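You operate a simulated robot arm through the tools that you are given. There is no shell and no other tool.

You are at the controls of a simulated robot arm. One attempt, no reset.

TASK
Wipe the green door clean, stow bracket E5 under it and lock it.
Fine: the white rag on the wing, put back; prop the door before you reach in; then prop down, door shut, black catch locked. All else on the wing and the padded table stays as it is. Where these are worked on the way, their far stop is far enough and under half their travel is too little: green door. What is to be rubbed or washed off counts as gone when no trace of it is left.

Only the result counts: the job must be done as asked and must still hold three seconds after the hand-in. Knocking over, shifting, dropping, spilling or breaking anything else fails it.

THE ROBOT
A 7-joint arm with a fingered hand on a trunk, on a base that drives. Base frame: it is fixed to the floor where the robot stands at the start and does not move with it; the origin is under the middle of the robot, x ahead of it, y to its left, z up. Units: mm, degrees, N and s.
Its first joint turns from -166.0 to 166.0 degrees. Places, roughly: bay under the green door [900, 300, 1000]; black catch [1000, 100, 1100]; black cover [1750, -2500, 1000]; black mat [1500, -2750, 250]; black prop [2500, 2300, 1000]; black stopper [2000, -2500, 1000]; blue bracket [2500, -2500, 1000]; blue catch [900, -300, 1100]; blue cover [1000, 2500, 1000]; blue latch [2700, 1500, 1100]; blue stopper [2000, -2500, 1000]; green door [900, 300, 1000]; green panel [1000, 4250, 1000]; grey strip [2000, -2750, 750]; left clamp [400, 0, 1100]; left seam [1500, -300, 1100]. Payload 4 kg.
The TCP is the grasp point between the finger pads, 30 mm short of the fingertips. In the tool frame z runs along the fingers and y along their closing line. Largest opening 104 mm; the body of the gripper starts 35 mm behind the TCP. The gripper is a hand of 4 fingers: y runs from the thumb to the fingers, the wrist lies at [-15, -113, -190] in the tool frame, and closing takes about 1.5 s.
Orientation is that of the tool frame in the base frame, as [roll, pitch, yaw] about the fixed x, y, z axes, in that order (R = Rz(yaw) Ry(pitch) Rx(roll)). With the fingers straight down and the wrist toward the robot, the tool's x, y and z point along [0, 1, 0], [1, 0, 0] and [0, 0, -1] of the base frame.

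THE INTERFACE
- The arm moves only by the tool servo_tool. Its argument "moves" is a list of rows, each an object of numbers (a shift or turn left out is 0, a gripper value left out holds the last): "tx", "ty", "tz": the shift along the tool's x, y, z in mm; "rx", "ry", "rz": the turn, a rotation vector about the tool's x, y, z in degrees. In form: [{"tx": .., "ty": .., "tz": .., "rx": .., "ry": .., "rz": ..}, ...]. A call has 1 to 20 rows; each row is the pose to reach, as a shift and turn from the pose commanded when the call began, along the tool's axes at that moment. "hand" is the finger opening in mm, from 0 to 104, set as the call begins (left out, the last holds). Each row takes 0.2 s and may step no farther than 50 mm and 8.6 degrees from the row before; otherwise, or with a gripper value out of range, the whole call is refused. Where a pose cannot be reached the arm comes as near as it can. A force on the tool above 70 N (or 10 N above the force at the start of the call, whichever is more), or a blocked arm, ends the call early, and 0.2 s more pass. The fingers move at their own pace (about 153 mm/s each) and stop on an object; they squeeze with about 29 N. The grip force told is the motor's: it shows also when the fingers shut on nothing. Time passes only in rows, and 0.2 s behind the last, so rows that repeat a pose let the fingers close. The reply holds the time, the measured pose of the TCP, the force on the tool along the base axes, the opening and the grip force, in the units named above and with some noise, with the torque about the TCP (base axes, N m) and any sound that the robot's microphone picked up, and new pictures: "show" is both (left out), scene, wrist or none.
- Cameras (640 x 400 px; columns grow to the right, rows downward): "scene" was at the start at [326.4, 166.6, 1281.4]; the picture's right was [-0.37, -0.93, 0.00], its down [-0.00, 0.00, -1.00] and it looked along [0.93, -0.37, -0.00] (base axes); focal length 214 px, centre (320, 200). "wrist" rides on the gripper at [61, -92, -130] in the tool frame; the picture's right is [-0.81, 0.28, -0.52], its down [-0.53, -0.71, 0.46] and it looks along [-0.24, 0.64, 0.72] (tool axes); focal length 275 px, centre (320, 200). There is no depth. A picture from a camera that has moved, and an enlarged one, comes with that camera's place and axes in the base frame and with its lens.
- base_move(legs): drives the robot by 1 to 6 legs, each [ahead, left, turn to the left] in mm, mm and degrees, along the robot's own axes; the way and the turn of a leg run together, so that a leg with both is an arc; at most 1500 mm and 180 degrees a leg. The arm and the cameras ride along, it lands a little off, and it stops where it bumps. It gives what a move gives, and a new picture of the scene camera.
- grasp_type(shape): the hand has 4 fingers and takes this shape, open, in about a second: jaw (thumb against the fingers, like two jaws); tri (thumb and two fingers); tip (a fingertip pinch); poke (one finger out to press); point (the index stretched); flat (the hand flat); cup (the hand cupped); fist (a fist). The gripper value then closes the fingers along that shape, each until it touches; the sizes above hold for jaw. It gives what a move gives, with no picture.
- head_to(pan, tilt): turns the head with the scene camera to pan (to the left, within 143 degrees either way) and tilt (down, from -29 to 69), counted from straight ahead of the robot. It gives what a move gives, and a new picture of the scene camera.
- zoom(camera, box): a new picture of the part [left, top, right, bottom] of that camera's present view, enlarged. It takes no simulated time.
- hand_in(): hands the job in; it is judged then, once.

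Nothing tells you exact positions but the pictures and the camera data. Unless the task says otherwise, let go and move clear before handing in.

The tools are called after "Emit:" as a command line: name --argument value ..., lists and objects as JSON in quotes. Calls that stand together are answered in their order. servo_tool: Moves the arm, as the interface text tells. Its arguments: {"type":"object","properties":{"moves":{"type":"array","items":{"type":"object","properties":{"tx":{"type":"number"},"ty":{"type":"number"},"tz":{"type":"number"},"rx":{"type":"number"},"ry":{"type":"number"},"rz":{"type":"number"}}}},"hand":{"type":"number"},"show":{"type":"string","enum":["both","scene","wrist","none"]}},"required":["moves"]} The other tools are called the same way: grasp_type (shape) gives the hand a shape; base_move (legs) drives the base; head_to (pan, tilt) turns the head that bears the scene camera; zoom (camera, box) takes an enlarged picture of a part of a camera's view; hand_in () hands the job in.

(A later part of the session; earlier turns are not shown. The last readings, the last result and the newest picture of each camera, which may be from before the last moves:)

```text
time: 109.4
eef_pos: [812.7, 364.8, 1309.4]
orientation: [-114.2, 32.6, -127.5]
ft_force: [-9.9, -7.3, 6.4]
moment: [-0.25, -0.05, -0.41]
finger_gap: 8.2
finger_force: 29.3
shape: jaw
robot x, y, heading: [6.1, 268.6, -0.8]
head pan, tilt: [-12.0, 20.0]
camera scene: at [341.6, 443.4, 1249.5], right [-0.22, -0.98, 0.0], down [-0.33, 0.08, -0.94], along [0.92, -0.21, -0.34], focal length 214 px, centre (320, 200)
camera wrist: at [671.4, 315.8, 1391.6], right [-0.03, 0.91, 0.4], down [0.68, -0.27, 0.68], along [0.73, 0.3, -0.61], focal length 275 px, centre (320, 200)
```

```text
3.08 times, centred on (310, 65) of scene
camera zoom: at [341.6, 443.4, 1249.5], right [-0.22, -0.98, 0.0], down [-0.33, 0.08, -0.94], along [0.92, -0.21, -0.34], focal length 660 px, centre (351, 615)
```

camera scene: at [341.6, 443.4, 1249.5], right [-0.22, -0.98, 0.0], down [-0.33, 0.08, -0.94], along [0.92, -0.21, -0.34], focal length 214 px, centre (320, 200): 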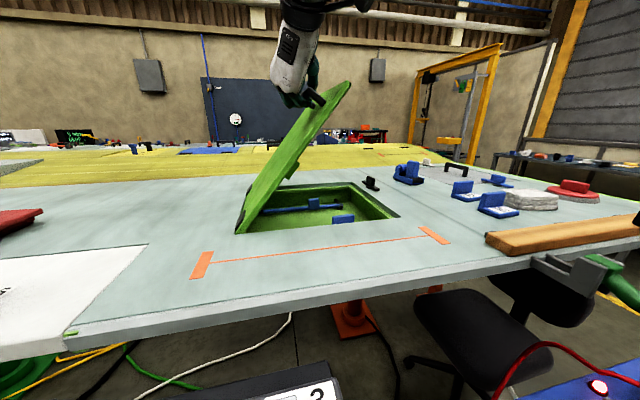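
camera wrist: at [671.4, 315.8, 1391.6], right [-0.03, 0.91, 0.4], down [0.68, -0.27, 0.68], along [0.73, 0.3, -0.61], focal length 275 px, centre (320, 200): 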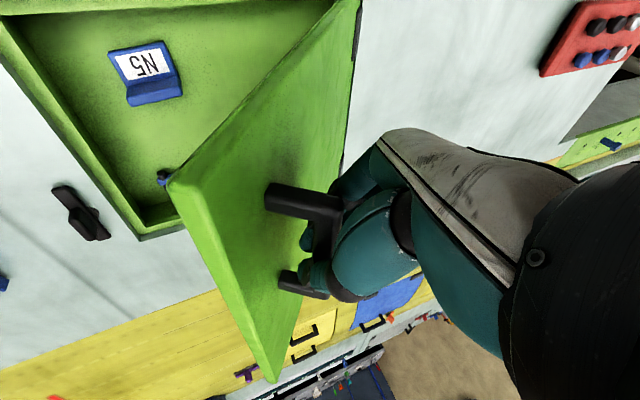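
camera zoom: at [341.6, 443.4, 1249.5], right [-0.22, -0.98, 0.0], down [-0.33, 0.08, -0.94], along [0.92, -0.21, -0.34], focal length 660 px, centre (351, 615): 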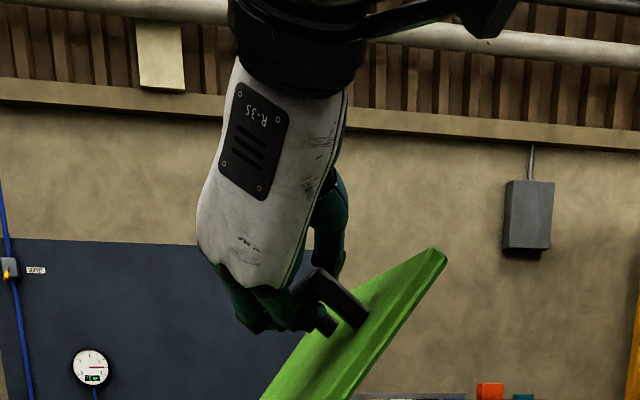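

The grip held through the pivot (bracket N5 is also visible in the bay). I continue along the arc to about 80°.

Emit:
servo_tool --moves '[{"tx": -11.4, "ty": 2.5, "tz": -6.8, "rx": 1.28, "ry": 0.06, "rz": -2.15}, {"tx": -22.8, "ty": 5.5, "tz": -13.5, "rx": 2.57, "ry": 0.13, "rz": -4.29}, {"tx": -34, "ty": 9.2, "tz": -20.1, "rx": 3.85, "ry": 0.2, "rz": -6.44}, {"tx": -45.1, "ty": 13.2, "tz": -26.6, "rx": 5.13, "ry": 0.26, "rz": -8.58}, {"tx": -56, "ty": 18, "tz": -33, "rx": 6.41, "ry": 0.32, "rz": -10.7}, {"tx": -66.8, "ty": 23.2, "tz": -39.2, "rx": 7.7, "ry": 0.39, "rz": -12.87}, {"tx": -77.3, "ty": 29, "tz": -45.3, "rx": 9, "ry": 0.45, "rz": -15}, {"tx": -87.7, "ty": 35.3, "tz": -51.3, "rx": 10.26, "ry": 0.52, "rz": -17.16}, {"tx": -97.8, "ty": 42.2, "tz": -57.1, "rx": 11.5, "ry": 0.58, "rz": -19.3}, {"tx": -107.6, "ty": 49.5, "tz": -62.8, "rx": 12.8, "ry": 0.65, "rz": -21.45}, {"tx": -117.2, "ty": 57.4, "tz": -68.3, "rx": 14.1, "ry": 0.71, "rz": -23.6}, {"tx": -126.5, "ty": 65.6, "tz": -73.6, "rx": 15.4, "ry": 0.78, "rz": -25.74}, {"tx": -126.5, "ty": 65.6, "tz": -73.6, "rx": 15.4, "ry": 0.78, "rz": -25.74}]' --show "both"

Emit:
zoom --camera "scene" --box '[120, 0, 440, 240]'

```text
time: 112.2
eef_pos: [812.6, 517.7, 1349.9]
orientation: [-96.3, 7.5, -121.3]
ft_force: [-7.3, -0.6, 0.7]
moment: [-0.11, -0.06, -0.06]
finger_gap: 8.6
finger_force: 29.0
shape: jaw
robot x, y, heading: [9.9, 268.4, -0.8]
head pan, tilt: [-12.0, 20.0]
camera scene: at [342.0, 443.9, 1249.3], right [-0.22, -0.98, 0.0], down [-0.33, 0.07, -0.94], along [0.92, -0.21, -0.34], focal length 214 px, centre (320, 200)
camera wrist: at [671.7, 515.7, 1448.1], right [-0.03, 0.99, -0.11], down [0.68, 0.1, 0.72], along [0.73, -0.05, -0.68], focal length 275 px, centre (320, 200)
```

scene: 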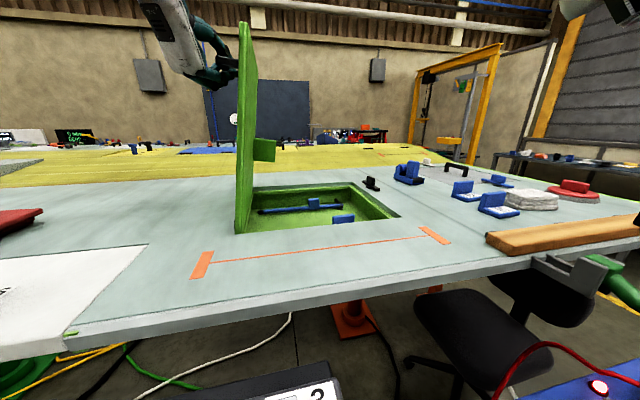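
wrist: 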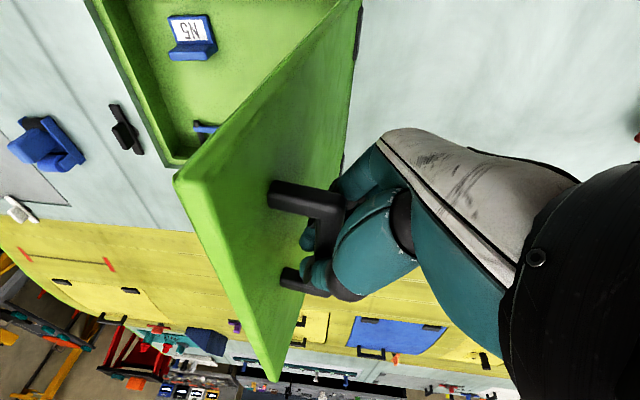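

```text
1.67 times, centred on (280, 120) of scene
camera zoom: at [342.0, 443.9, 1249.3], right [-0.22, -0.98, 0.0], down [-0.33, 0.07, -0.94], along [0.92, -0.21, -0.34], focal length 358 px, centre (387, 333)
```

zoom: 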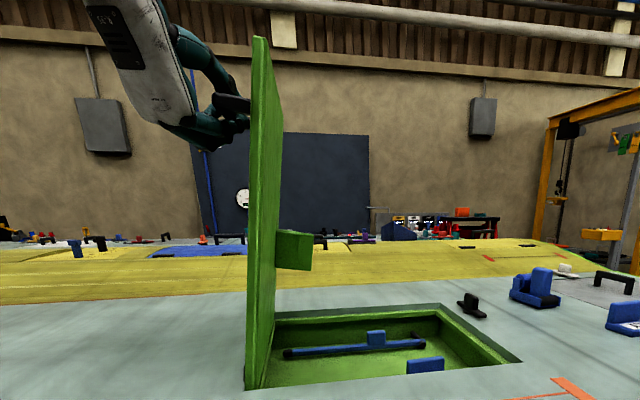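

About 80° with hardly any load. I go on past vertical to about 95° and look.

Emit:
servo_tool --moves '[{"tx": -11.4, "ty": 2.5, "tz": -6.8, "rx": 1.28, "ry": 0.06, "rz": -2.15}, {"tx": -22.8, "ty": 5.5, "tz": -13.5, "rx": 2.57, "ry": 0.13, "rz": -4.29}, {"tx": -34, "ty": 9.2, "tz": -20.1, "rx": 3.85, "ry": 0.2, "rz": -6.44}, {"tx": -45.1, "ty": 13.2, "tz": -26.6, "rx": 5.13, "ry": 0.26, "rz": -8.58}, {"tx": -56, "ty": 18, "tz": -33, "rx": 6.41, "ry": 0.32, "rz": -10.7}, {"tx": -66.8, "ty": 23.2, "tz": -39.2, "rx": 7.7, "ry": 0.39, "rz": -12.87}, {"tx": -66.8, "ty": 23.2, "tz": -39.2, "rx": 7.7, "ry": 0.39, "rz": -12.87}]' --show "both"

Emit:
zoom --camera "scene" --box '[120, 0, 440, 240]'

```text
time: 113.8
eef_pos: [812.5, 601.9, 1341.3]
orientation: [-88.5, -5.2, -120.9]
ft_force: [5.6, -10.8, 22.2]
moment: [-0.42, -0.25, 0.0]
finger_gap: 5.4
finger_force: 29.3
shape: jaw
robot x, y, heading: [5.0, 267.7, -0.6]
head pan, tilt: [-12.0, 20.0]
camera scene: at [342.1, 443.6, 1249.4], right [-0.22, -0.98, 0.0], down [-0.33, 0.08, -0.94], along [0.92, -0.21, -0.34], focal length 214 px, centre (320, 200)
camera wrist: at [672.2, 622.6, 1435.7], right [-0.04, 0.93, -0.36], down [0.68, 0.29, 0.67], along [0.73, -0.22, -0.64], focal length 275 px, centre (320, 200)
```

scene: 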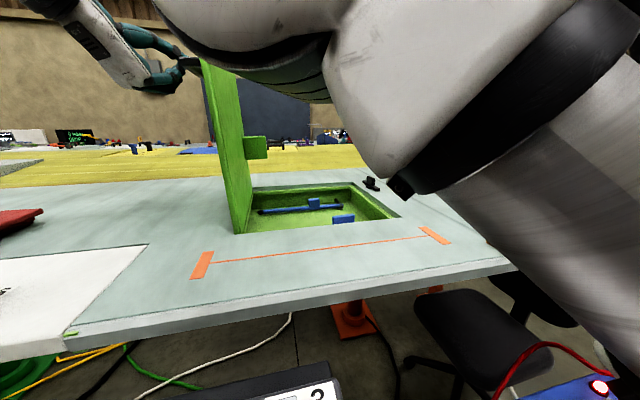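
wrist: 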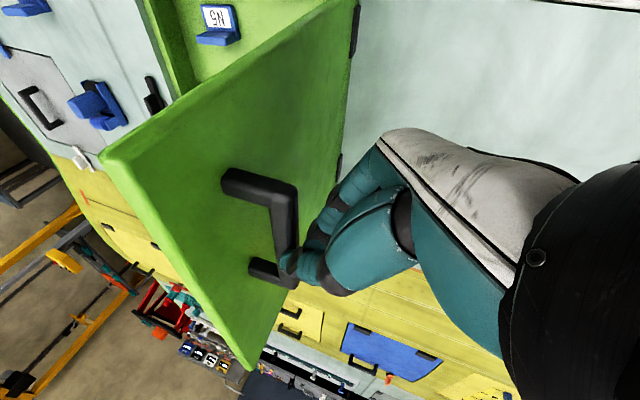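

```text
1.67 times, centred on (280, 120) of scene
camera zoom: at [342.1, 443.6, 1249.4], right [-0.22, -0.98, 0.0], down [-0.33, 0.08, -0.94], along [0.92, -0.21, -0.34], focal length 358 px, centre (387, 333)
```

zoom: 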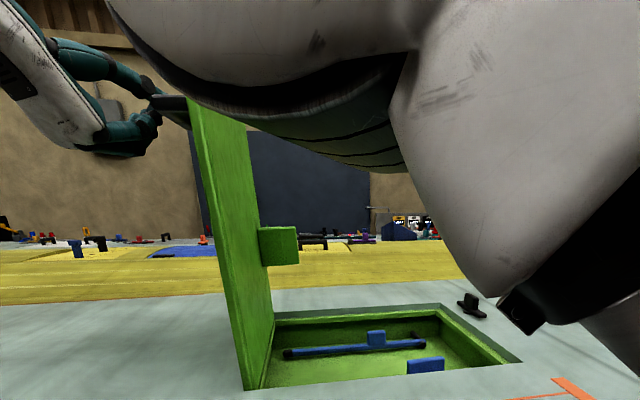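

The door is a little past vertical now, and the force suggests it's meeting its far stop. I release the bar gently and check that the door stays.

Emit:
servo_tool --hand 60 --moves '[{"tz": 0}, {"tz": 0}, {"tz": 0}]' --show "both"

Emit:
zoom --camera "scene" --box '[120, 0, 440, 240]'

```text
time: 114.6
eef_pos: [814.1, 600.4, 1339.0]
orientation: [-88.6, -5.5, -120.8]
ft_force: [0.1, 0.1, 0.4]
moment: [0.02, 0.0, -0.02]
finger_gap: 59.6
finger_force: 0.1
shape: jaw
robot x, y, heading: [6.9, 269.3, -0.6]
head pan, tilt: [-12.0, 20.0]
camera scene: at [342.3, 444.1, 1249.2], right [-0.22, -0.98, 0.0], down [-0.33, 0.07, -0.94], along [0.92, -0.21, -0.34], focal length 214 px, centre (320, 200)
camera wrist: at [673.0, 623.2, 1434.0], right [-0.04, 0.93, -0.36], down [0.68, 0.29, 0.67], along [0.73, -0.22, -0.65], focal length 275 px, centre (320, 200)
```

scene: 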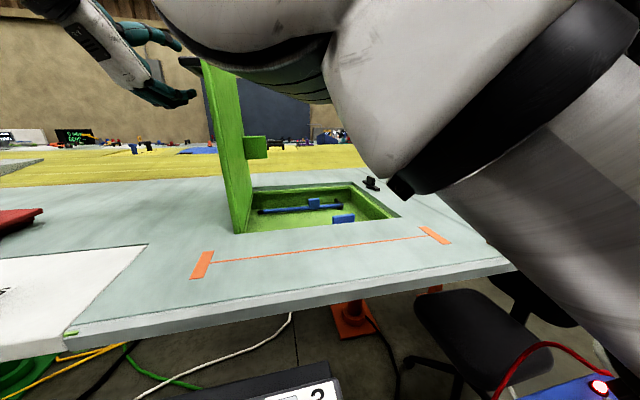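
wrist: 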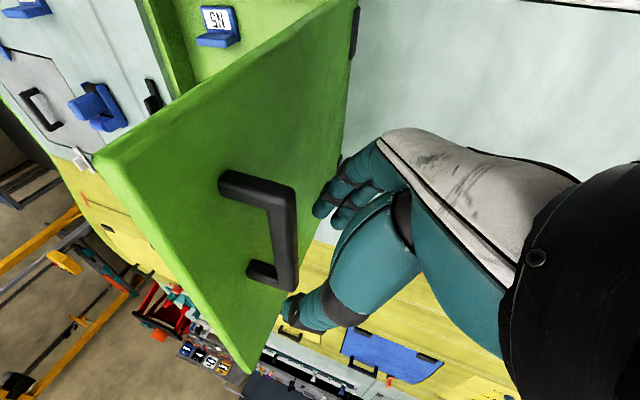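

```text
1.67 times, centred on (280, 120) of scene
camera zoom: at [342.3, 444.1, 1249.2], right [-0.22, -0.98, 0.0], down [-0.33, 0.07, -0.94], along [0.92, -0.21, -0.34], focal length 358 px, centre (387, 333)
```

zoom: 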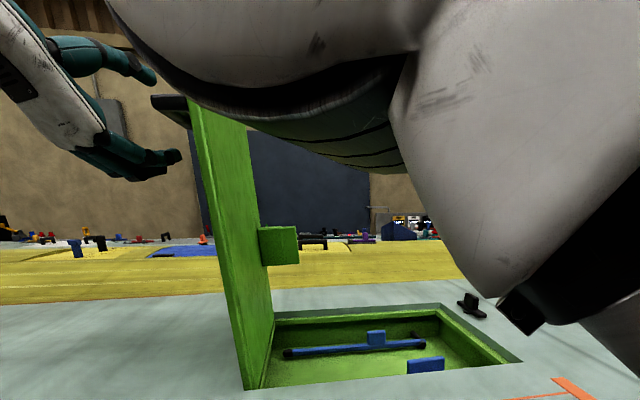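

The door stays. I back the hand away along its axis.

Emit:
servo_tool --moves '[{"tz": -25}, {"tz": -50}, {"tz": -80}, {"tz": -110}, {"tz": -110}]' --show "both"

Emit:
zoom --camera "scene" --box '[120, 0, 440, 240]'

```text
time: 115.8
eef_pos: [721.4, 659.3, 1334.6]
orientation: [-88.6, -5.4, -120.9]
ft_force: [0.2, -0.2, 0.3]
moment: [-0.03, 0.01, 0.0]
finger_gap: 60.0
finger_force: 0.0
shape: jaw
robot x, y, heading: [9.0, 265.1, -0.7]
head pan, tilt: [-12.0, 20.0]
camera scene: at [342.4, 444.0, 1249.2], right [-0.22, -0.98, 0.0], down [-0.33, 0.07, -0.94], along [0.92, -0.21, -0.34], focal length 214 px, centre (320, 200)
camera wrist: at [580.3, 681.7, 1429.4], right [-0.03, 0.93, -0.36], down [0.68, 0.29, 0.67], along [0.73, -0.22, -0.65], focal length 275 px, centre (320, 200)
```

scene: 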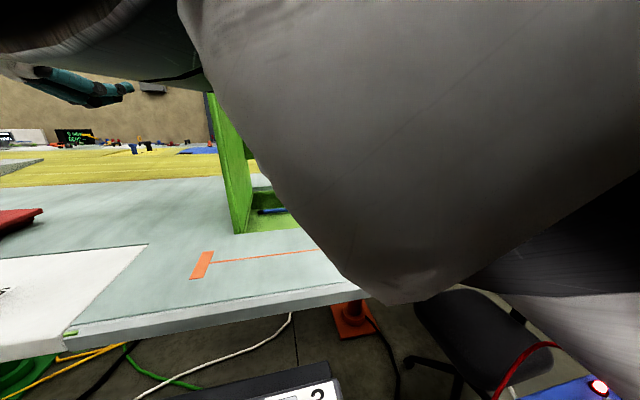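
wrist: 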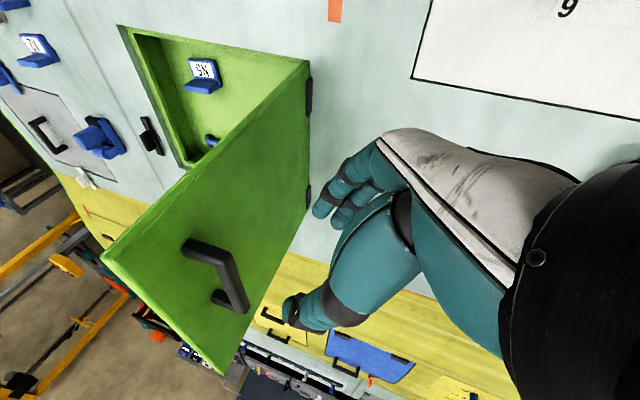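

```text
1.67 times, centred on (280, 120) of scene
camera zoom: at [342.4, 444.0, 1249.2], right [-0.22, -0.98, 0.0], down [-0.33, 0.07, -0.94], along [0.92, -0.21, -0.34], focal length 358 px, centre (387, 333)
```

zoom: 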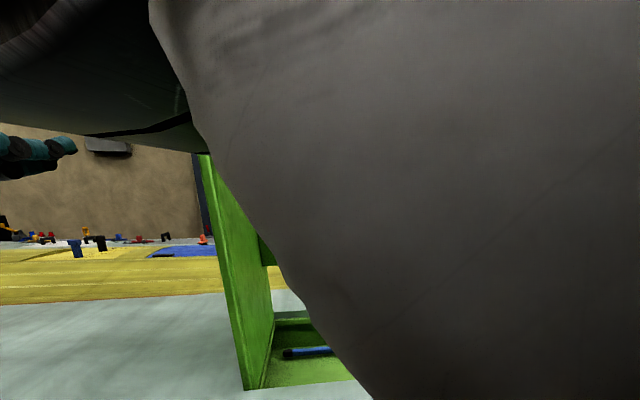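

The door stays open on its own. The elbow is close to the head, so I turn the head aside before bringing the hand round the door's near edge.

Emit:
head_to --pan 110 --tilt 20

```text
time: 117.8
eef_pos: [721.7, 658.7, 1336.2]
orientation: [-88.6, -5.5, -121.3]
ft_force: [0.0, -0.7, 0.1]
moment: [0.01, 0.0, -0.01]
finger_gap: 59.6
finger_force: 0.1
shape: jaw
robot x, y, heading: [6.6, 267.6, -0.9]
head pan, tilt: [110.0, 20.0]
camera scene: at [344.1, 453.6, 1250.2], right [-0.12, -0.99, 0.0], down [-0.33, 0.04, -0.94], along [0.94, -0.11, -0.33], focal length 214 px, centre (320, 200)
```

scene: 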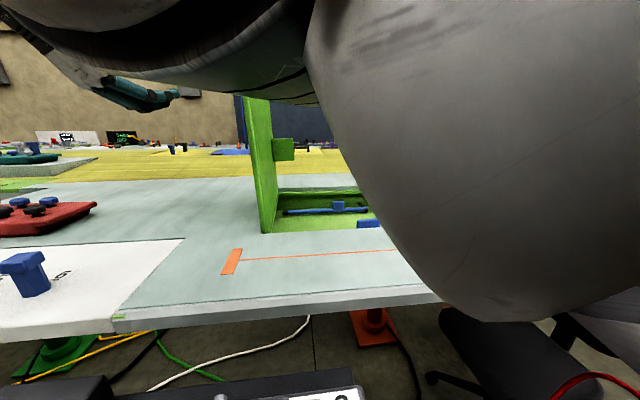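

The head can't turn because the forearm is beside it, so I set it back and instead raise the hand (straightening the arm away from the head) to pass above the door's top edge.

Emit:
head_to --pan -10 --tilt 20

Emit:
servo_tool --moves '[{"tx": 6.7, "ty": -28, "tz": 3, "rx": -2.6, "ry": -4.9, "rz": 4.3}, {"tx": 13.3, "ty": -56, "tz": 6, "rx": -5.2, "ry": -9.7, "rz": 8.6}, {"tx": 20, "ty": -85, "tz": 9, "rx": -7.7, "ry": -14.6, "rz": 12.9}, {"tx": 26.7, "ty": -113, "tz": 12.6, "rx": -10.3, "ry": -19.5, "rz": 17.2}, {"tx": 26.7, "ty": -113, "tz": 12.6, "rx": -10.3, "ry": -19.5, "rz": 17.2}]' --show "both"

```text
time: 119.8
eef_pos: [720.4, 660.4, 1336.4]
orientation: [-88.6, -5.3, -121.1]
ft_force: [0.8, -0.7, -0.1]
moment: [0.0, -0.02, -0.02]
finger_gap: 59.8
finger_force: 0.2
shape: jaw
robot x, y, heading: [4.3, 270.1, -1.0]
head pan, tilt: [-10.0, 20.0]
camera scene: at [343.0, 447.2, 1249.2], right [-0.18, -0.98, 0.0], down [-0.34, 0.06, -0.94], along [0.92, -0.17, -0.34], focal length 214 px, centre (320, 200)
```

scene: 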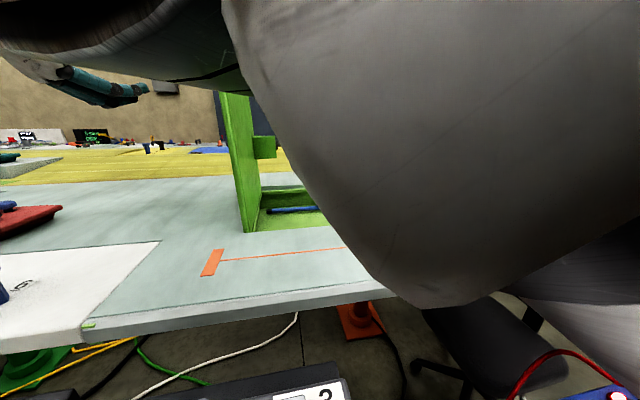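

```text
time: 121.0
eef_pos: [720.5, 641.2, 1455.0]
orientation: [-97.8, 13.1, -102.4]
ft_force: [-1.1, -0.4, 0.2]
moment: [0.0, 0.02, 0.01]
finger_gap: 60.0
finger_force: 0.0
shape: jaw
robot x, y, heading: [6.7, 266.0, -0.6]
head pan, tilt: [-10.0, 20.0]
camera scene: at [343.1, 447.1, 1249.2], right [-0.19, -0.98, 0.0], down [-0.34, 0.06, -0.94], along [0.92, -0.17, -0.34], focal length 214 px, centre (320, 200)
camera wrist: at [588.3, 583.2, 1546.5], right [-0.36, 0.93, -0.01], down [0.62, 0.25, 0.75], along [0.7, 0.26, -0.66], focal length 275 px, centre (320, 200)
```

scene: 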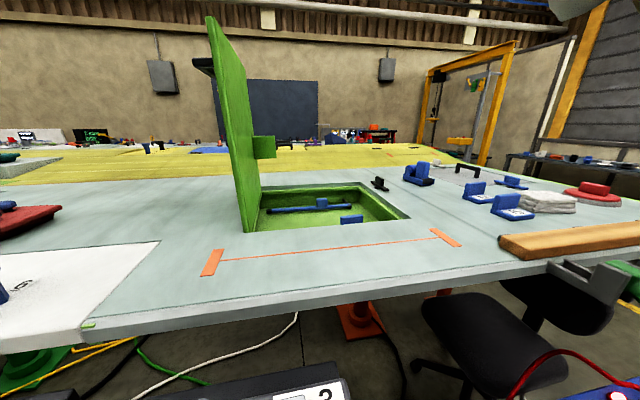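
wrist: 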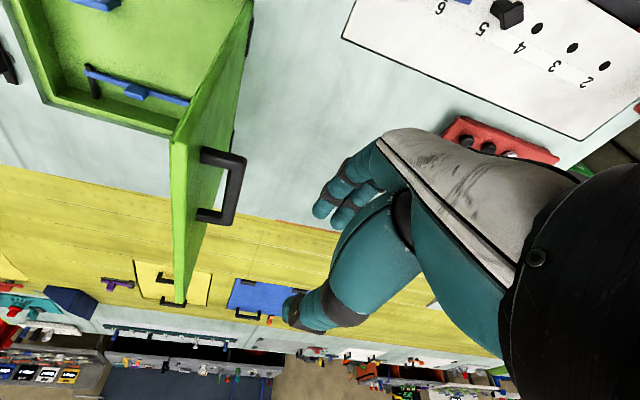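

The door is open, past vertical and resting. Now I carry the hand over the top edge to the right side of the door.

Emit:
servo_tool --moves '[{"tx": 0, "ty": -15, "tz": -2}, {"tx": 45, "ty": -29, "tz": 7}, {"tx": 90, "ty": -43, "tz": 15}, {"tx": 135, "ty": -57, "tz": 24}, {"tx": 180, "ty": -70, "tz": 33}, {"tx": 225, "ty": -80, "tz": 42}, {"tx": 272, "ty": -90, "tz": 51}, {"tx": 272, "ty": -90, "tz": 51}]' --show "both"

Emit:
zoom --camera "scene" --box '[190, 80, 430, 240]'

```text
time: 122.8
eef_pos: [715.8, 349.4, 1472.6]
orientation: [-97.8, 13.1, -102.7]
ft_force: [-0.5, 0.1, -0.7]
moment: [0.01, -0.01, 0.02]
finger_gap: 60.0
finger_force: 0.1
shape: jaw
robot x, y, heading: [8.7, 265.8, -0.5]
head pan, tilt: [-10.0, 20.0]
camera scene: at [343.0, 447.1, 1249.2], right [-0.19, -0.98, 0.0], down [-0.34, 0.06, -0.94], along [0.92, -0.17, -0.34], focal length 214 px, centre (320, 200)
camera wrist: at [584.3, 292.3, 1565.0], right [-0.35, 0.94, -0.01], down [0.62, 0.24, 0.75], along [0.7, 0.26, -0.66], focal length 275 px, centre (320, 200)
```

scene: 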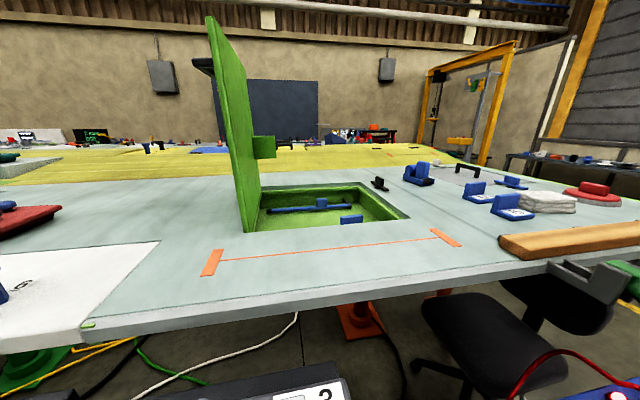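
wrist: 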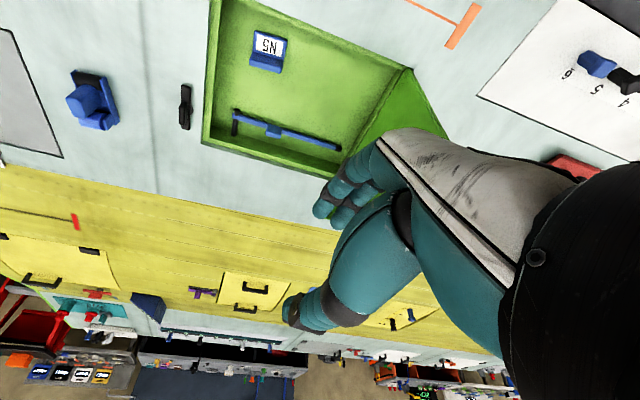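

```text
2.50 times, centred on (310, 160) of scene
camera zoom: at [343.0, 447.1, 1249.2], right [-0.19, -0.98, 0.0], down [-0.34, 0.06, -0.94], along [0.92, -0.17, -0.34], focal length 536 px, centre (345, 300)
```

zoom: 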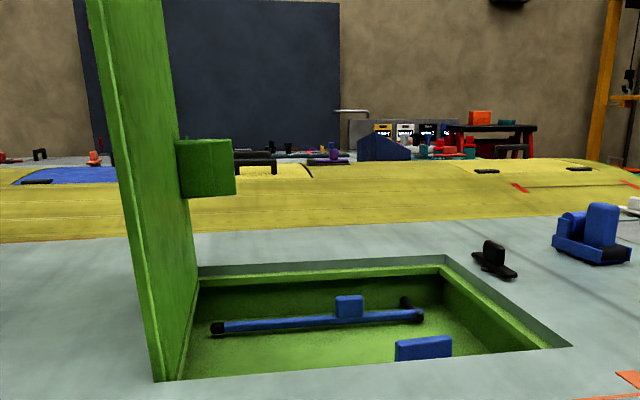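

Now I can see the bay: the prop rod runs from its pivot at about (981, 230, 981) to its free tip at about (987, 494, 985), with a grip tab at y≈323; the socket block is on the door's underside. I bring the hand to the right side to get a straight look at these.

Emit:
servo_tool --moves '[{"tx": 14, "ty": -2, "tz": 6, "ry": 7.8}, {"tx": 28, "ty": -4, "tz": 13, "ry": 15.6}, {"tx": 42, "ty": -6, "tz": 19, "ry": 23.4}, {"tx": 56, "ty": -8, "tz": 25, "ry": 31.2}, {"tx": 70, "ty": -9, "tz": 32, "ry": 39}, {"tx": 84, "ty": -11, "tz": 38, "ry": 46.8}, {"tx": 98, "ty": -13, "tz": 44, "ry": 54.6}, {"tx": 112, "ty": -15, "tz": 50, "ry": 62.4}, {"tx": 126, "ty": -17, "tz": 57, "ry": 70.2}, {"tx": 140, "ty": -19, "tz": 63, "ry": 78}, {"tx": 140, "ty": -19, "tz": 63, "ry": 78}]' --show "scene"

```text
time: 125.2
eef_pos: [756.3, 201.2, 1439.7]
orientation: [-105.6, -5.2, -175.4]
ft_force: [0.1, 0.6, 0.1]
moment: [-0.04, 0.0, -0.03]
finger_gap: 60.1
finger_force: 0.1
shape: jaw
out of reach, approached as far as the arm can: row 10, 11
robot x, y, heading: [4.6, 268.4, -0.8]
head pan, tilt: [-10.0, 20.0]
camera scene: at [343.1, 447.4, 1249.1], right [-0.18, -0.98, 0.0], down [-0.34, 0.06, -0.94], along [0.92, -0.17, -0.34], focal length 214 px, centre (320, 200)
```

scene: 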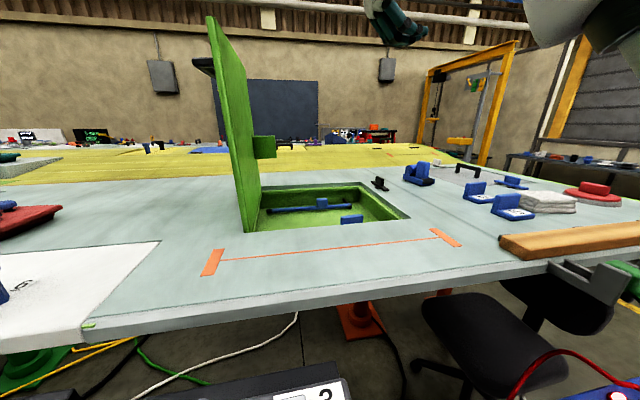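

Emit:
servo_tool --moves '[{"tx": -8, "ty": 11, "tz": 13, "rx": -8.1}, {"tx": -16, "ty": 22, "tz": 26, "rx": -16.2}, {"tx": -23, "ty": 32, "tz": 40, "rx": -24.2}, {"tx": -31, "ty": 43, "tz": 53, "rx": -32.3}, {"tx": -39, "ty": 54, "tz": 66, "rx": -40.4}, {"tx": -47, "ty": 65, "tz": 80, "rx": -48.5}, {"tx": -54, "ty": 76, "tz": 93, "rx": -56.5}, {"tx": -62, "ty": 86, "tz": 106, "rx": -64.6}, {"tx": -70, "ty": 97, "tz": 119, "rx": -72.7}, {"tx": -78, "ty": 108, "tz": 133, "rx": -80.8}, {"tx": -85, "ty": 119, "tz": 146, "rx": -88.8}, {"tx": -93, "ty": 130, "tz": 159, "rx": -96.9}, {"tx": -101, "ty": 140, "tz": 172, "rx": -105}, {"tx": -101, "ty": 140, "tz": 172, "rx": -105}]' --show "wrist"

```text
time: 128.2
eef_pos: [848.7, 78.8, 1255.3]
orientation: [149.4, -5.2, -175.6]
ft_force: [-0.1, -0.1, 0.4]
moment: [-0.01, 0.02, 0.0]
finger_gap: 59.7
finger_force: 0.0
shape: jaw
out of reach, approached as far as the arm can: row 1, 2, 3, 4, 5, 6
robot x, y, heading: [4.7, 265.6, -0.7]
head pan, tilt: [-10.0, 20.0]
camera wrist: at [805.7, -71.6, 1326.5], right [0.86, 0.04, 0.51], down [0.49, -0.34, -0.8], along [0.14, 0.94, -0.32], focal length 275 px, centre (320, 200)
```

wrist: 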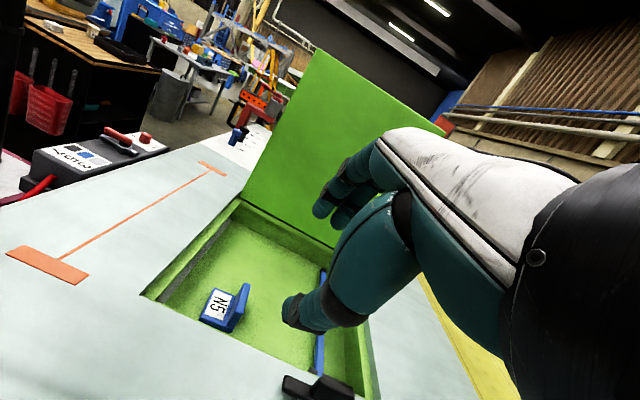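

The fingers hide the socket. I turn the hand a bit so the camera looks further right.

Emit:
servo_tool --moves '[{"tx": 10, "ry": -4.2, "rz": 7.2}, {"tx": 20, "ry": -8.3, "rz": 14.4}, {"tx": 30, "ry": -12.5, "rz": 21.7}, {"tx": 40, "ry": -15.5, "rz": 27}, {"tx": 40, "ry": -15.5, "rz": 27}]' --show "wrist"

Emit:
zoom --camera "wrist" --box '[40, 20, 360, 380]'

```text
time: 129.4
eef_pos: [810.0, 75.9, 1258.4]
orientation: [152.2, -4.8, 153.1]
ft_force: [-0.8, -0.4, -0.1]
moment: [-0.04, 0.01, 0.0]
finger_gap: 60.1
finger_force: 0.1
shape: jaw
robot x, y, heading: [6.7, 269.5, -1.1]
head pan, tilt: [-10.0, 20.0]
camera wrist: at [696.8, -26.5, 1335.0], right [0.77, -0.39, 0.52], down [0.23, -0.59, -0.78], along [0.6, 0.71, -0.36], focal length 275 px, centre (320, 200)
```

wrist: 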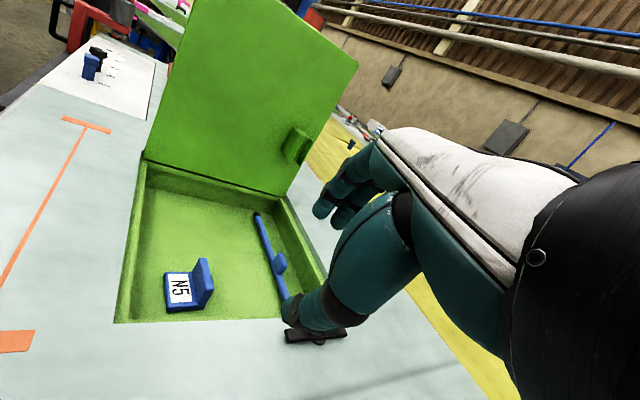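

```text
1.11 times, centred on (200, 200) of wrist
camera zoom: at [696.8, -26.5, 1335.0], right [0.77, -0.39, 0.52], down [0.23, -0.59, -0.78], along [0.6, 0.71, -0.36], focal length 306 px, centre (453, 200)
```

zoom: 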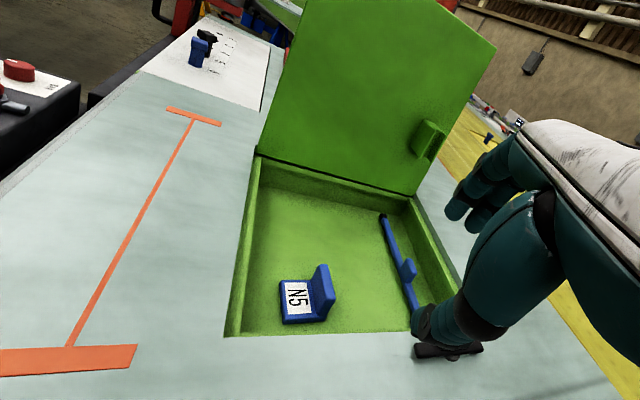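

Emit:
zoom --camera "wrist" --box '[250, 90, 350, 190]'

Emit:
zoom --camera "wrist" --box '[200, 190, 350, 310]'

Emit:
zoom --camera "scene" --box '[240, 115, 300, 175]'

Emit:
zoom --camera "scene" --box '[250, 170, 410, 240]'

```text
4.00 times, centred on (300, 140) of wrist
camera zoom: at [696.8, -26.5, 1335.0], right [0.77, -0.39, 0.52], down [0.23, -0.59, -0.78], along [0.6, 0.71, -0.36], focal length 1101 px, centre (400, 440)
```

zoom: 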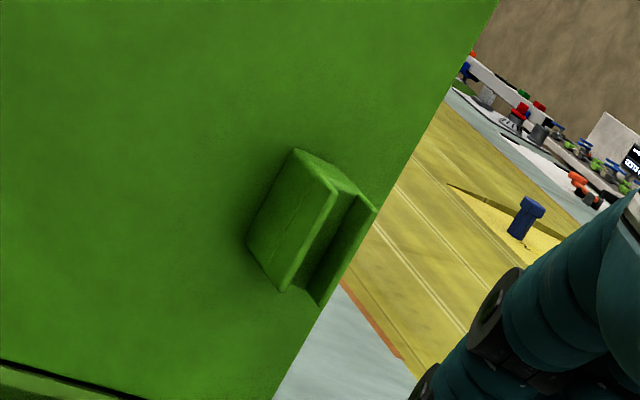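

```text
3.33 times, centred on (275, 250) of wrist
camera zoom: at [696.8, -26.5, 1335.0], right [0.77, -0.39, 0.52], down [0.23, -0.59, -0.78], along [0.6, 0.71, -0.36], focal length 918 px, centre (470, 33)
```

zoom: 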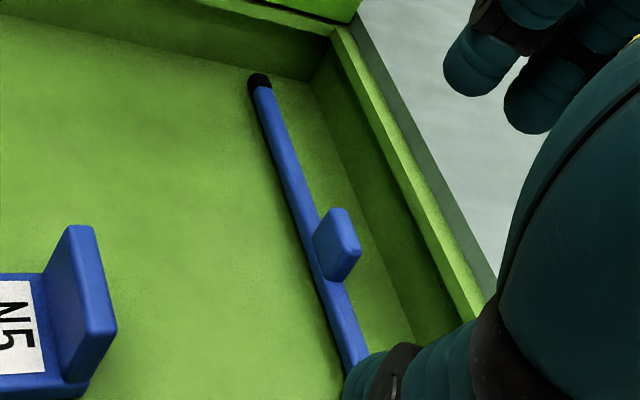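

```text
6.67 times, centred on (270, 145) of scene
camera zoom: at [343.1, 446.9, 1249.2], right [-0.19, -0.98, 0.0], down [-0.34, 0.06, -0.94], along [0.92, -0.17, -0.34], focal length 1430 px, centre (653, 567)
```

zoom: 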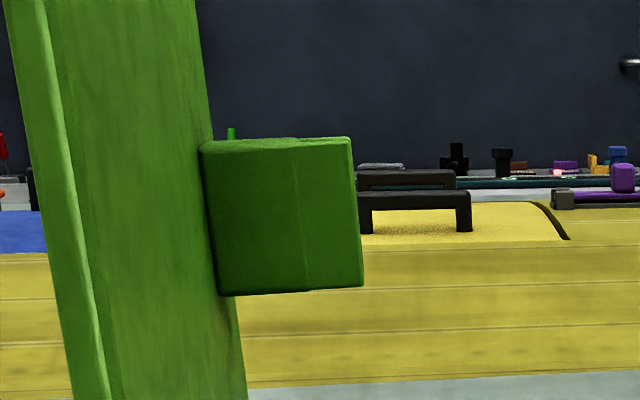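

```text
4.00 times, centred on (330, 205) of scene
camera zoom: at [343.1, 446.9, 1249.2], right [-0.19, -0.98, 0.0], down [-0.34, 0.06, -0.94], along [0.92, -0.17, -0.34], focal length 858 px, centre (280, 180)
```

zoom: 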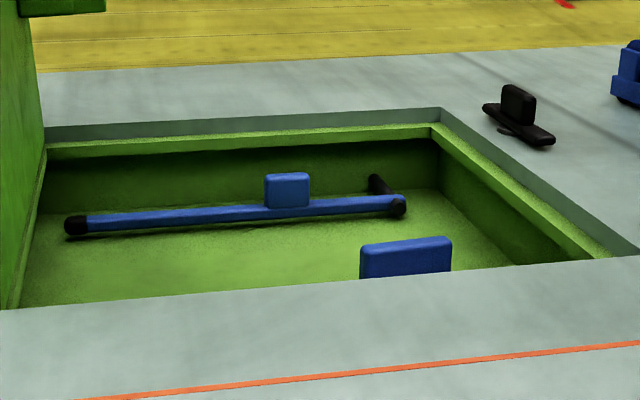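

The socket is a U-shaped shoe on the underside at x≈977–1002. I zoom further to understand it.

Emit:
zoom --camera "wrist" --box '[280, 120, 320, 170]'

Emit:
zoom --camera "wrist" --box '[120, 140, 340, 330]'

```text
8.00 times, centred on (300, 145) of wrist
camera zoom: at [696.8, -26.5, 1335.0], right [0.77, -0.39, 0.52], down [0.23, -0.59, -0.78], along [0.6, 0.71, -0.36], focal length 2202 px, centre (480, 640)
```

zoom: 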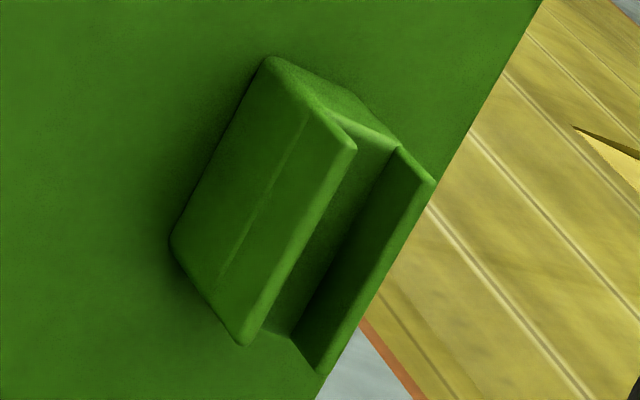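

```text
2.11 times, centred on (230, 235) of wrist
camera zoom: at [696.8, -26.5, 1335.0], right [0.77, -0.39, 0.52], down [0.23, -0.59, -0.78], along [0.6, 0.71, -0.36], focal length 580 px, centre (510, 126)
```

zoom: 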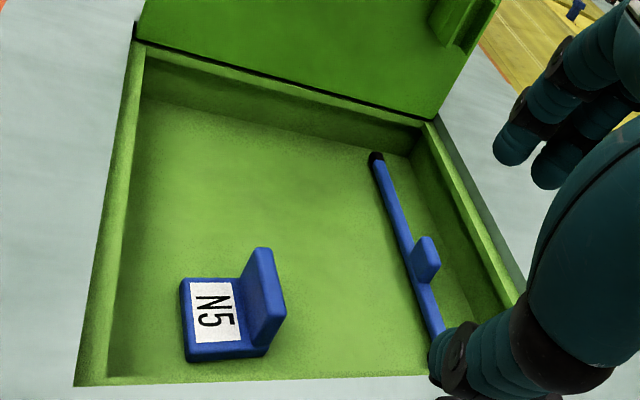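

The socket is a U-channel (saddle) whose floor the rod's tip supports. The prop's grip tab is at about (990, 322, 1002). I move the hand over the bay, turned to yaw 90 with a 28° forward tilt, to grip the tab.

Emit:
servo_tool --moves '[{"tx": 3.9, "ty": 21.9, "tz": 19.3, "rx": -0.6, "ry": -3.3, "rz": 6.2}, {"tx": 7.8, "ty": 43.9, "tz": 38.5, "rx": -1.2, "ry": -6.5, "rz": 12.3}, {"tx": 11.6, "ty": 65.8, "tz": 57.8, "rx": -1.8, "ry": -9.8, "rz": 18.5}, {"tx": 15.5, "ty": 87.8, "tz": 77, "rx": -2.4, "ry": -13, "rz": 24.7}, {"tx": 19.4, "ty": 109.7, "tz": 96.3, "rx": -2.9, "ry": -16.3, "rz": 30.8}, {"tx": 23.3, "ty": 131.7, "tz": 115.5, "rx": -3.5, "ry": -19.5, "rz": 37}, {"tx": 27.1, "ty": 153.6, "tz": 134.8, "rx": -4.1, "ry": -22.8, "rz": 43.2}, {"tx": 31, "ty": 175.6, "tz": 154, "rx": -4.7, "ry": -26, "rz": 49.3}, {"tx": 34.9, "ty": 197.5, "tz": 173.3, "rx": -5.3, "ry": -29.3, "rz": 55.5}, {"tx": 34.9, "ty": 197.5, "tz": 173.3, "rx": -5.3, "ry": -29.3, "rz": 55.5}]' --show "both"

```text
time: 131.8
eef_pos: [903.8, 85.0, 1196.5]
orientation: [152.5, -5.0, 68.3]
ft_force: [-0.5, -0.5, 0.2]
moment: [-0.02, 0.0, 0.0]
finger_gap: 60.1
finger_force: 0.1
shape: jaw
out of reach, approached as far as the arm can: row 8, 9
robot x, y, heading: [8.7, 266.6, -0.6]
head pan, tilt: [-10.0, 20.0]
stopped in row 10: the arm was blocked; the commanded pose is now the measured one
camera scene: at [342.3, 447.3, 1249.3], right [-0.18, -0.98, 0.0], down [-0.34, 0.06, -0.94], along [0.92, -0.17, -0.34], focal length 214 px, centre (320, 200)
camera wrist: at [791.9, 188.1, 1274.9], right [-0.31, -0.8, 0.51], down [-0.56, -0.28, -0.78], along [0.76, -0.53, -0.37], focal length 275 px, centre (320, 200)
```

scene: 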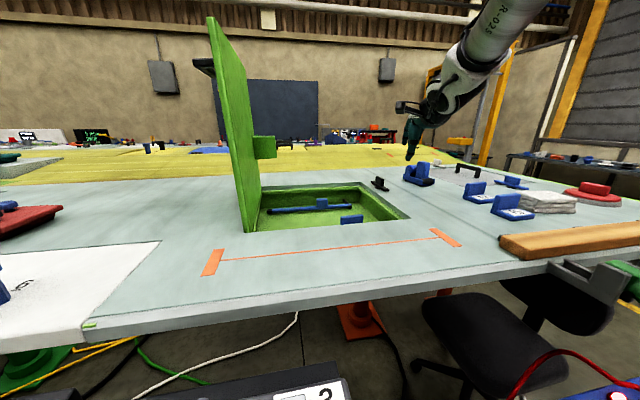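
wrist: 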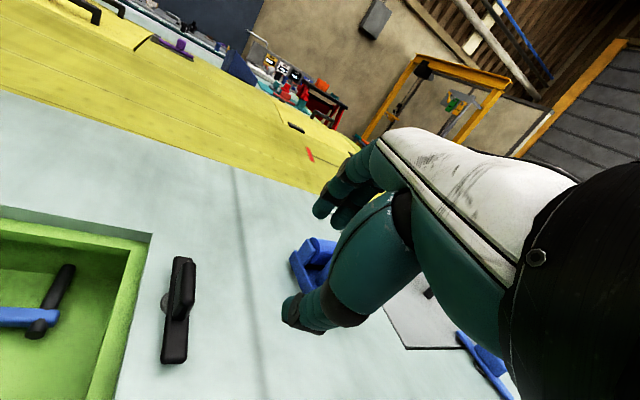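

The arm ran into a joint limit there and stopped short (nothing was touched). I raise and retract the hand a bit to get the arm back into a comfortable posture.

Emit:
servo_tool --moves '[{"tz": -40}, {"tz": -80}, {"tz": -120}, {"tz": -160}, {"tz": -160}]' --show "scene"

```text
time: 133.0
eef_pos: [829.7, 105.1, 1334.6]
orientation: [152.5, -5.0, 68.6]
ft_force: [-0.1, 0.5, 0.1]
moment: [-0.01, 0.04, 0.02]
finger_gap: 60.1
finger_force: 0.0
shape: jaw
robot x, y, heading: [3.2, 266.1, -0.7]
head pan, tilt: [-10.0, 20.0]
camera scene: at [342.8, 447.5, 1249.2], right [-0.18, -0.98, 0.0], down [-0.34, 0.06, -0.94], along [0.92, -0.17, -0.34], focal length 214 px, centre (320, 200)
```

scene: 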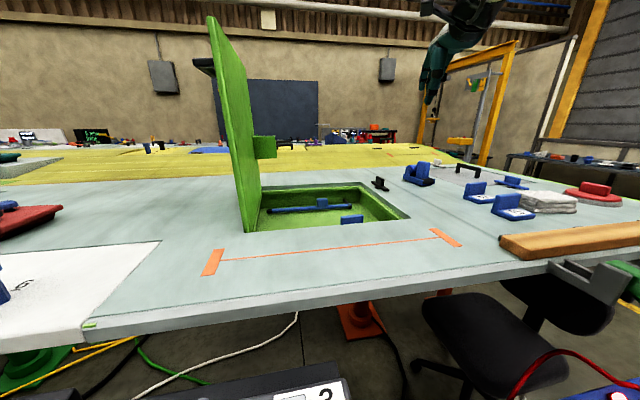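

Emit:
servo_tool --moves '[{"tx": 12, "ty": -30, "tz": -29, "rx": 4.6}, {"tx": 24, "ty": -60, "tz": -59, "rx": 9.2}, {"tx": 37, "ty": -90, "tz": -88, "rx": 13.8}, {"tx": 49, "ty": -120, "tz": -118, "rx": 18.3}, {"tx": 61, "ty": -150, "tz": -147, "rx": 22.9}, {"tx": 73, "ty": -180, "tz": -177, "rx": 27.5}, {"tx": 73, "ty": -180, "tz": -177, "rx": 27.5}]' --show "scene"

```text
time: 134.6
eef_pos: [626.6, 254.8, 1415.1]
orientation: [-179.9, -5.1, 68.6]
ft_force: [-0.8, 0.4, -0.3]
moment: [-0.02, 0.02, 0.01]
finger_gap: 60.1
finger_force: 0.0
shape: jaw
robot x, y, heading: [6.6, 265.0, -0.6]
head pan, tilt: [-10.0, 20.0]
camera scene: at [342.7, 447.5, 1249.2], right [-0.18, -0.98, 0.0], down [-0.34, 0.06, -0.94], along [0.92, -0.17, -0.34], focal length 214 px, centre (320, 200)
```

scene: 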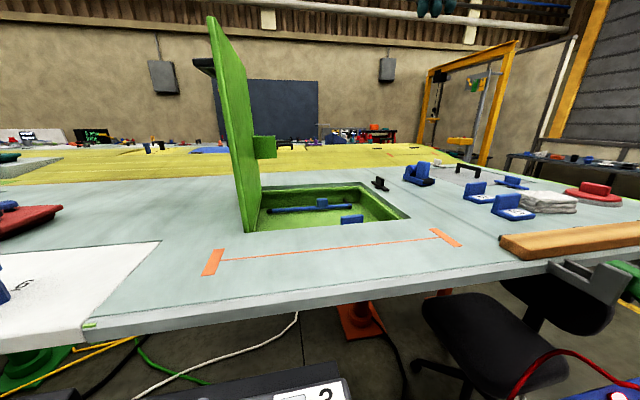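

The posture is fine again. Now I square the hand to yaw 90 and move it over the bay.

Emit:
servo_tool --moves '[{"tx": 17, "ty": 26, "tz": 28, "ry": -0.6, "rz": -2.7}, {"tx": 34, "ty": 53, "tz": 57, "ry": -1.3, "rz": -5.4}, {"tx": 51, "ty": 79, "tz": 85, "ry": -1.9, "rz": -8}, {"tx": 67, "ty": 105, "tz": 114, "ry": -2.5, "rz": -10.7}, {"tx": 84, "ty": 132, "tz": 142, "ry": -3.2, "rz": -13.4}, {"tx": 101, "ty": 158, "tz": 171, "ry": -3.8, "rz": -16}, {"tx": 118, "ty": 185, "tz": 199, "ry": -4.5, "rz": -18.7}, {"tx": 135, "ty": 211, "tz": 228, "ry": -5.1, "rz": -21.4}, {"tx": 135, "ty": 211, "tz": 228, "ry": -5.1, "rz": -21.4}]' --show "both"

```text
time: 136.6
eef_pos: [888.7, 319.4, 1200.9]
orientation: [179.1, 0.3, 90.0]
ft_force: [0.8, -0.5, -0.3]
moment: [0.0, -0.01, 0.0]
finger_gap: 59.7
finger_force: 0.1
shape: jaw
robot x, y, heading: [7.0, 266.4, -0.7]
head pan, tilt: [-10.0, 20.0]
camera scene: at [342.6, 447.5, 1249.2], right [-0.18, -0.98, 0.0], down [-0.34, 0.06, -0.94], along [0.92, -0.17, -0.34], focal length 214 px, centre (320, 200)
camera wrist: at [794.7, 381.1, 1329.3], right [0.27, -0.81, 0.53], down [-0.71, -0.54, -0.46], along [0.66, -0.25, -0.71], focal length 275 px, centre (320, 200)
```

scene: 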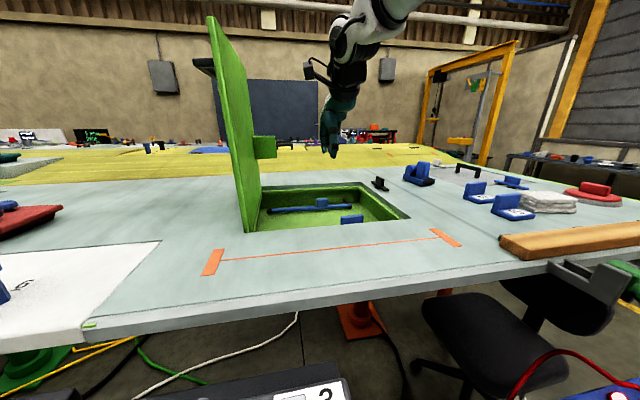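
wrist: 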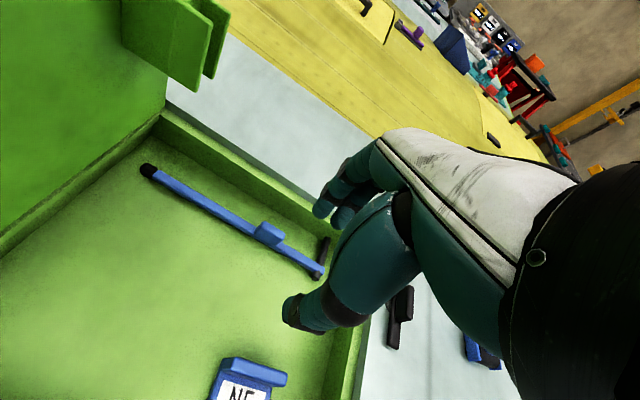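

Emit:
zoom --camera "wrist" --box '[120, 140, 360, 310]'

Emit:
zoom --camera "wrist" --box '[100, 0, 260, 110]'

```text
2.35 times, centred on (240, 225) of wrist
camera zoom: at [794.7, 381.1, 1329.3], right [0.27, -0.81, 0.53], down [-0.71, -0.54, -0.46], along [0.66, -0.25, -0.71], focal length 648 px, centre (508, 141)
```

zoom: 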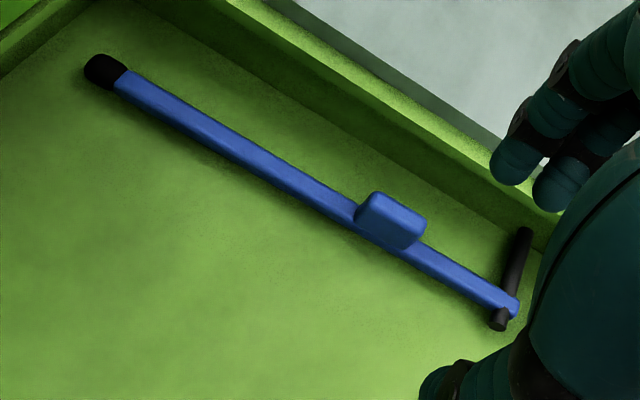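

```text
3.64 times, centred on (180, 55) of wrist
camera zoom: at [794.7, 381.1, 1329.3], right [0.27, -0.81, 0.53], down [-0.71, -0.54, -0.46], along [0.66, -0.25, -0.71], focal length 1001 px, centre (829, 727)
```

zoom: 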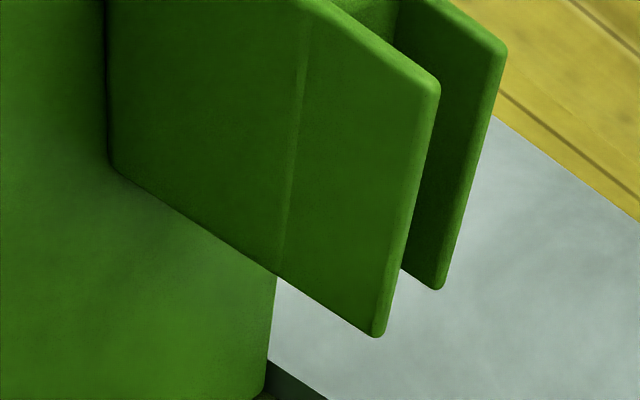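

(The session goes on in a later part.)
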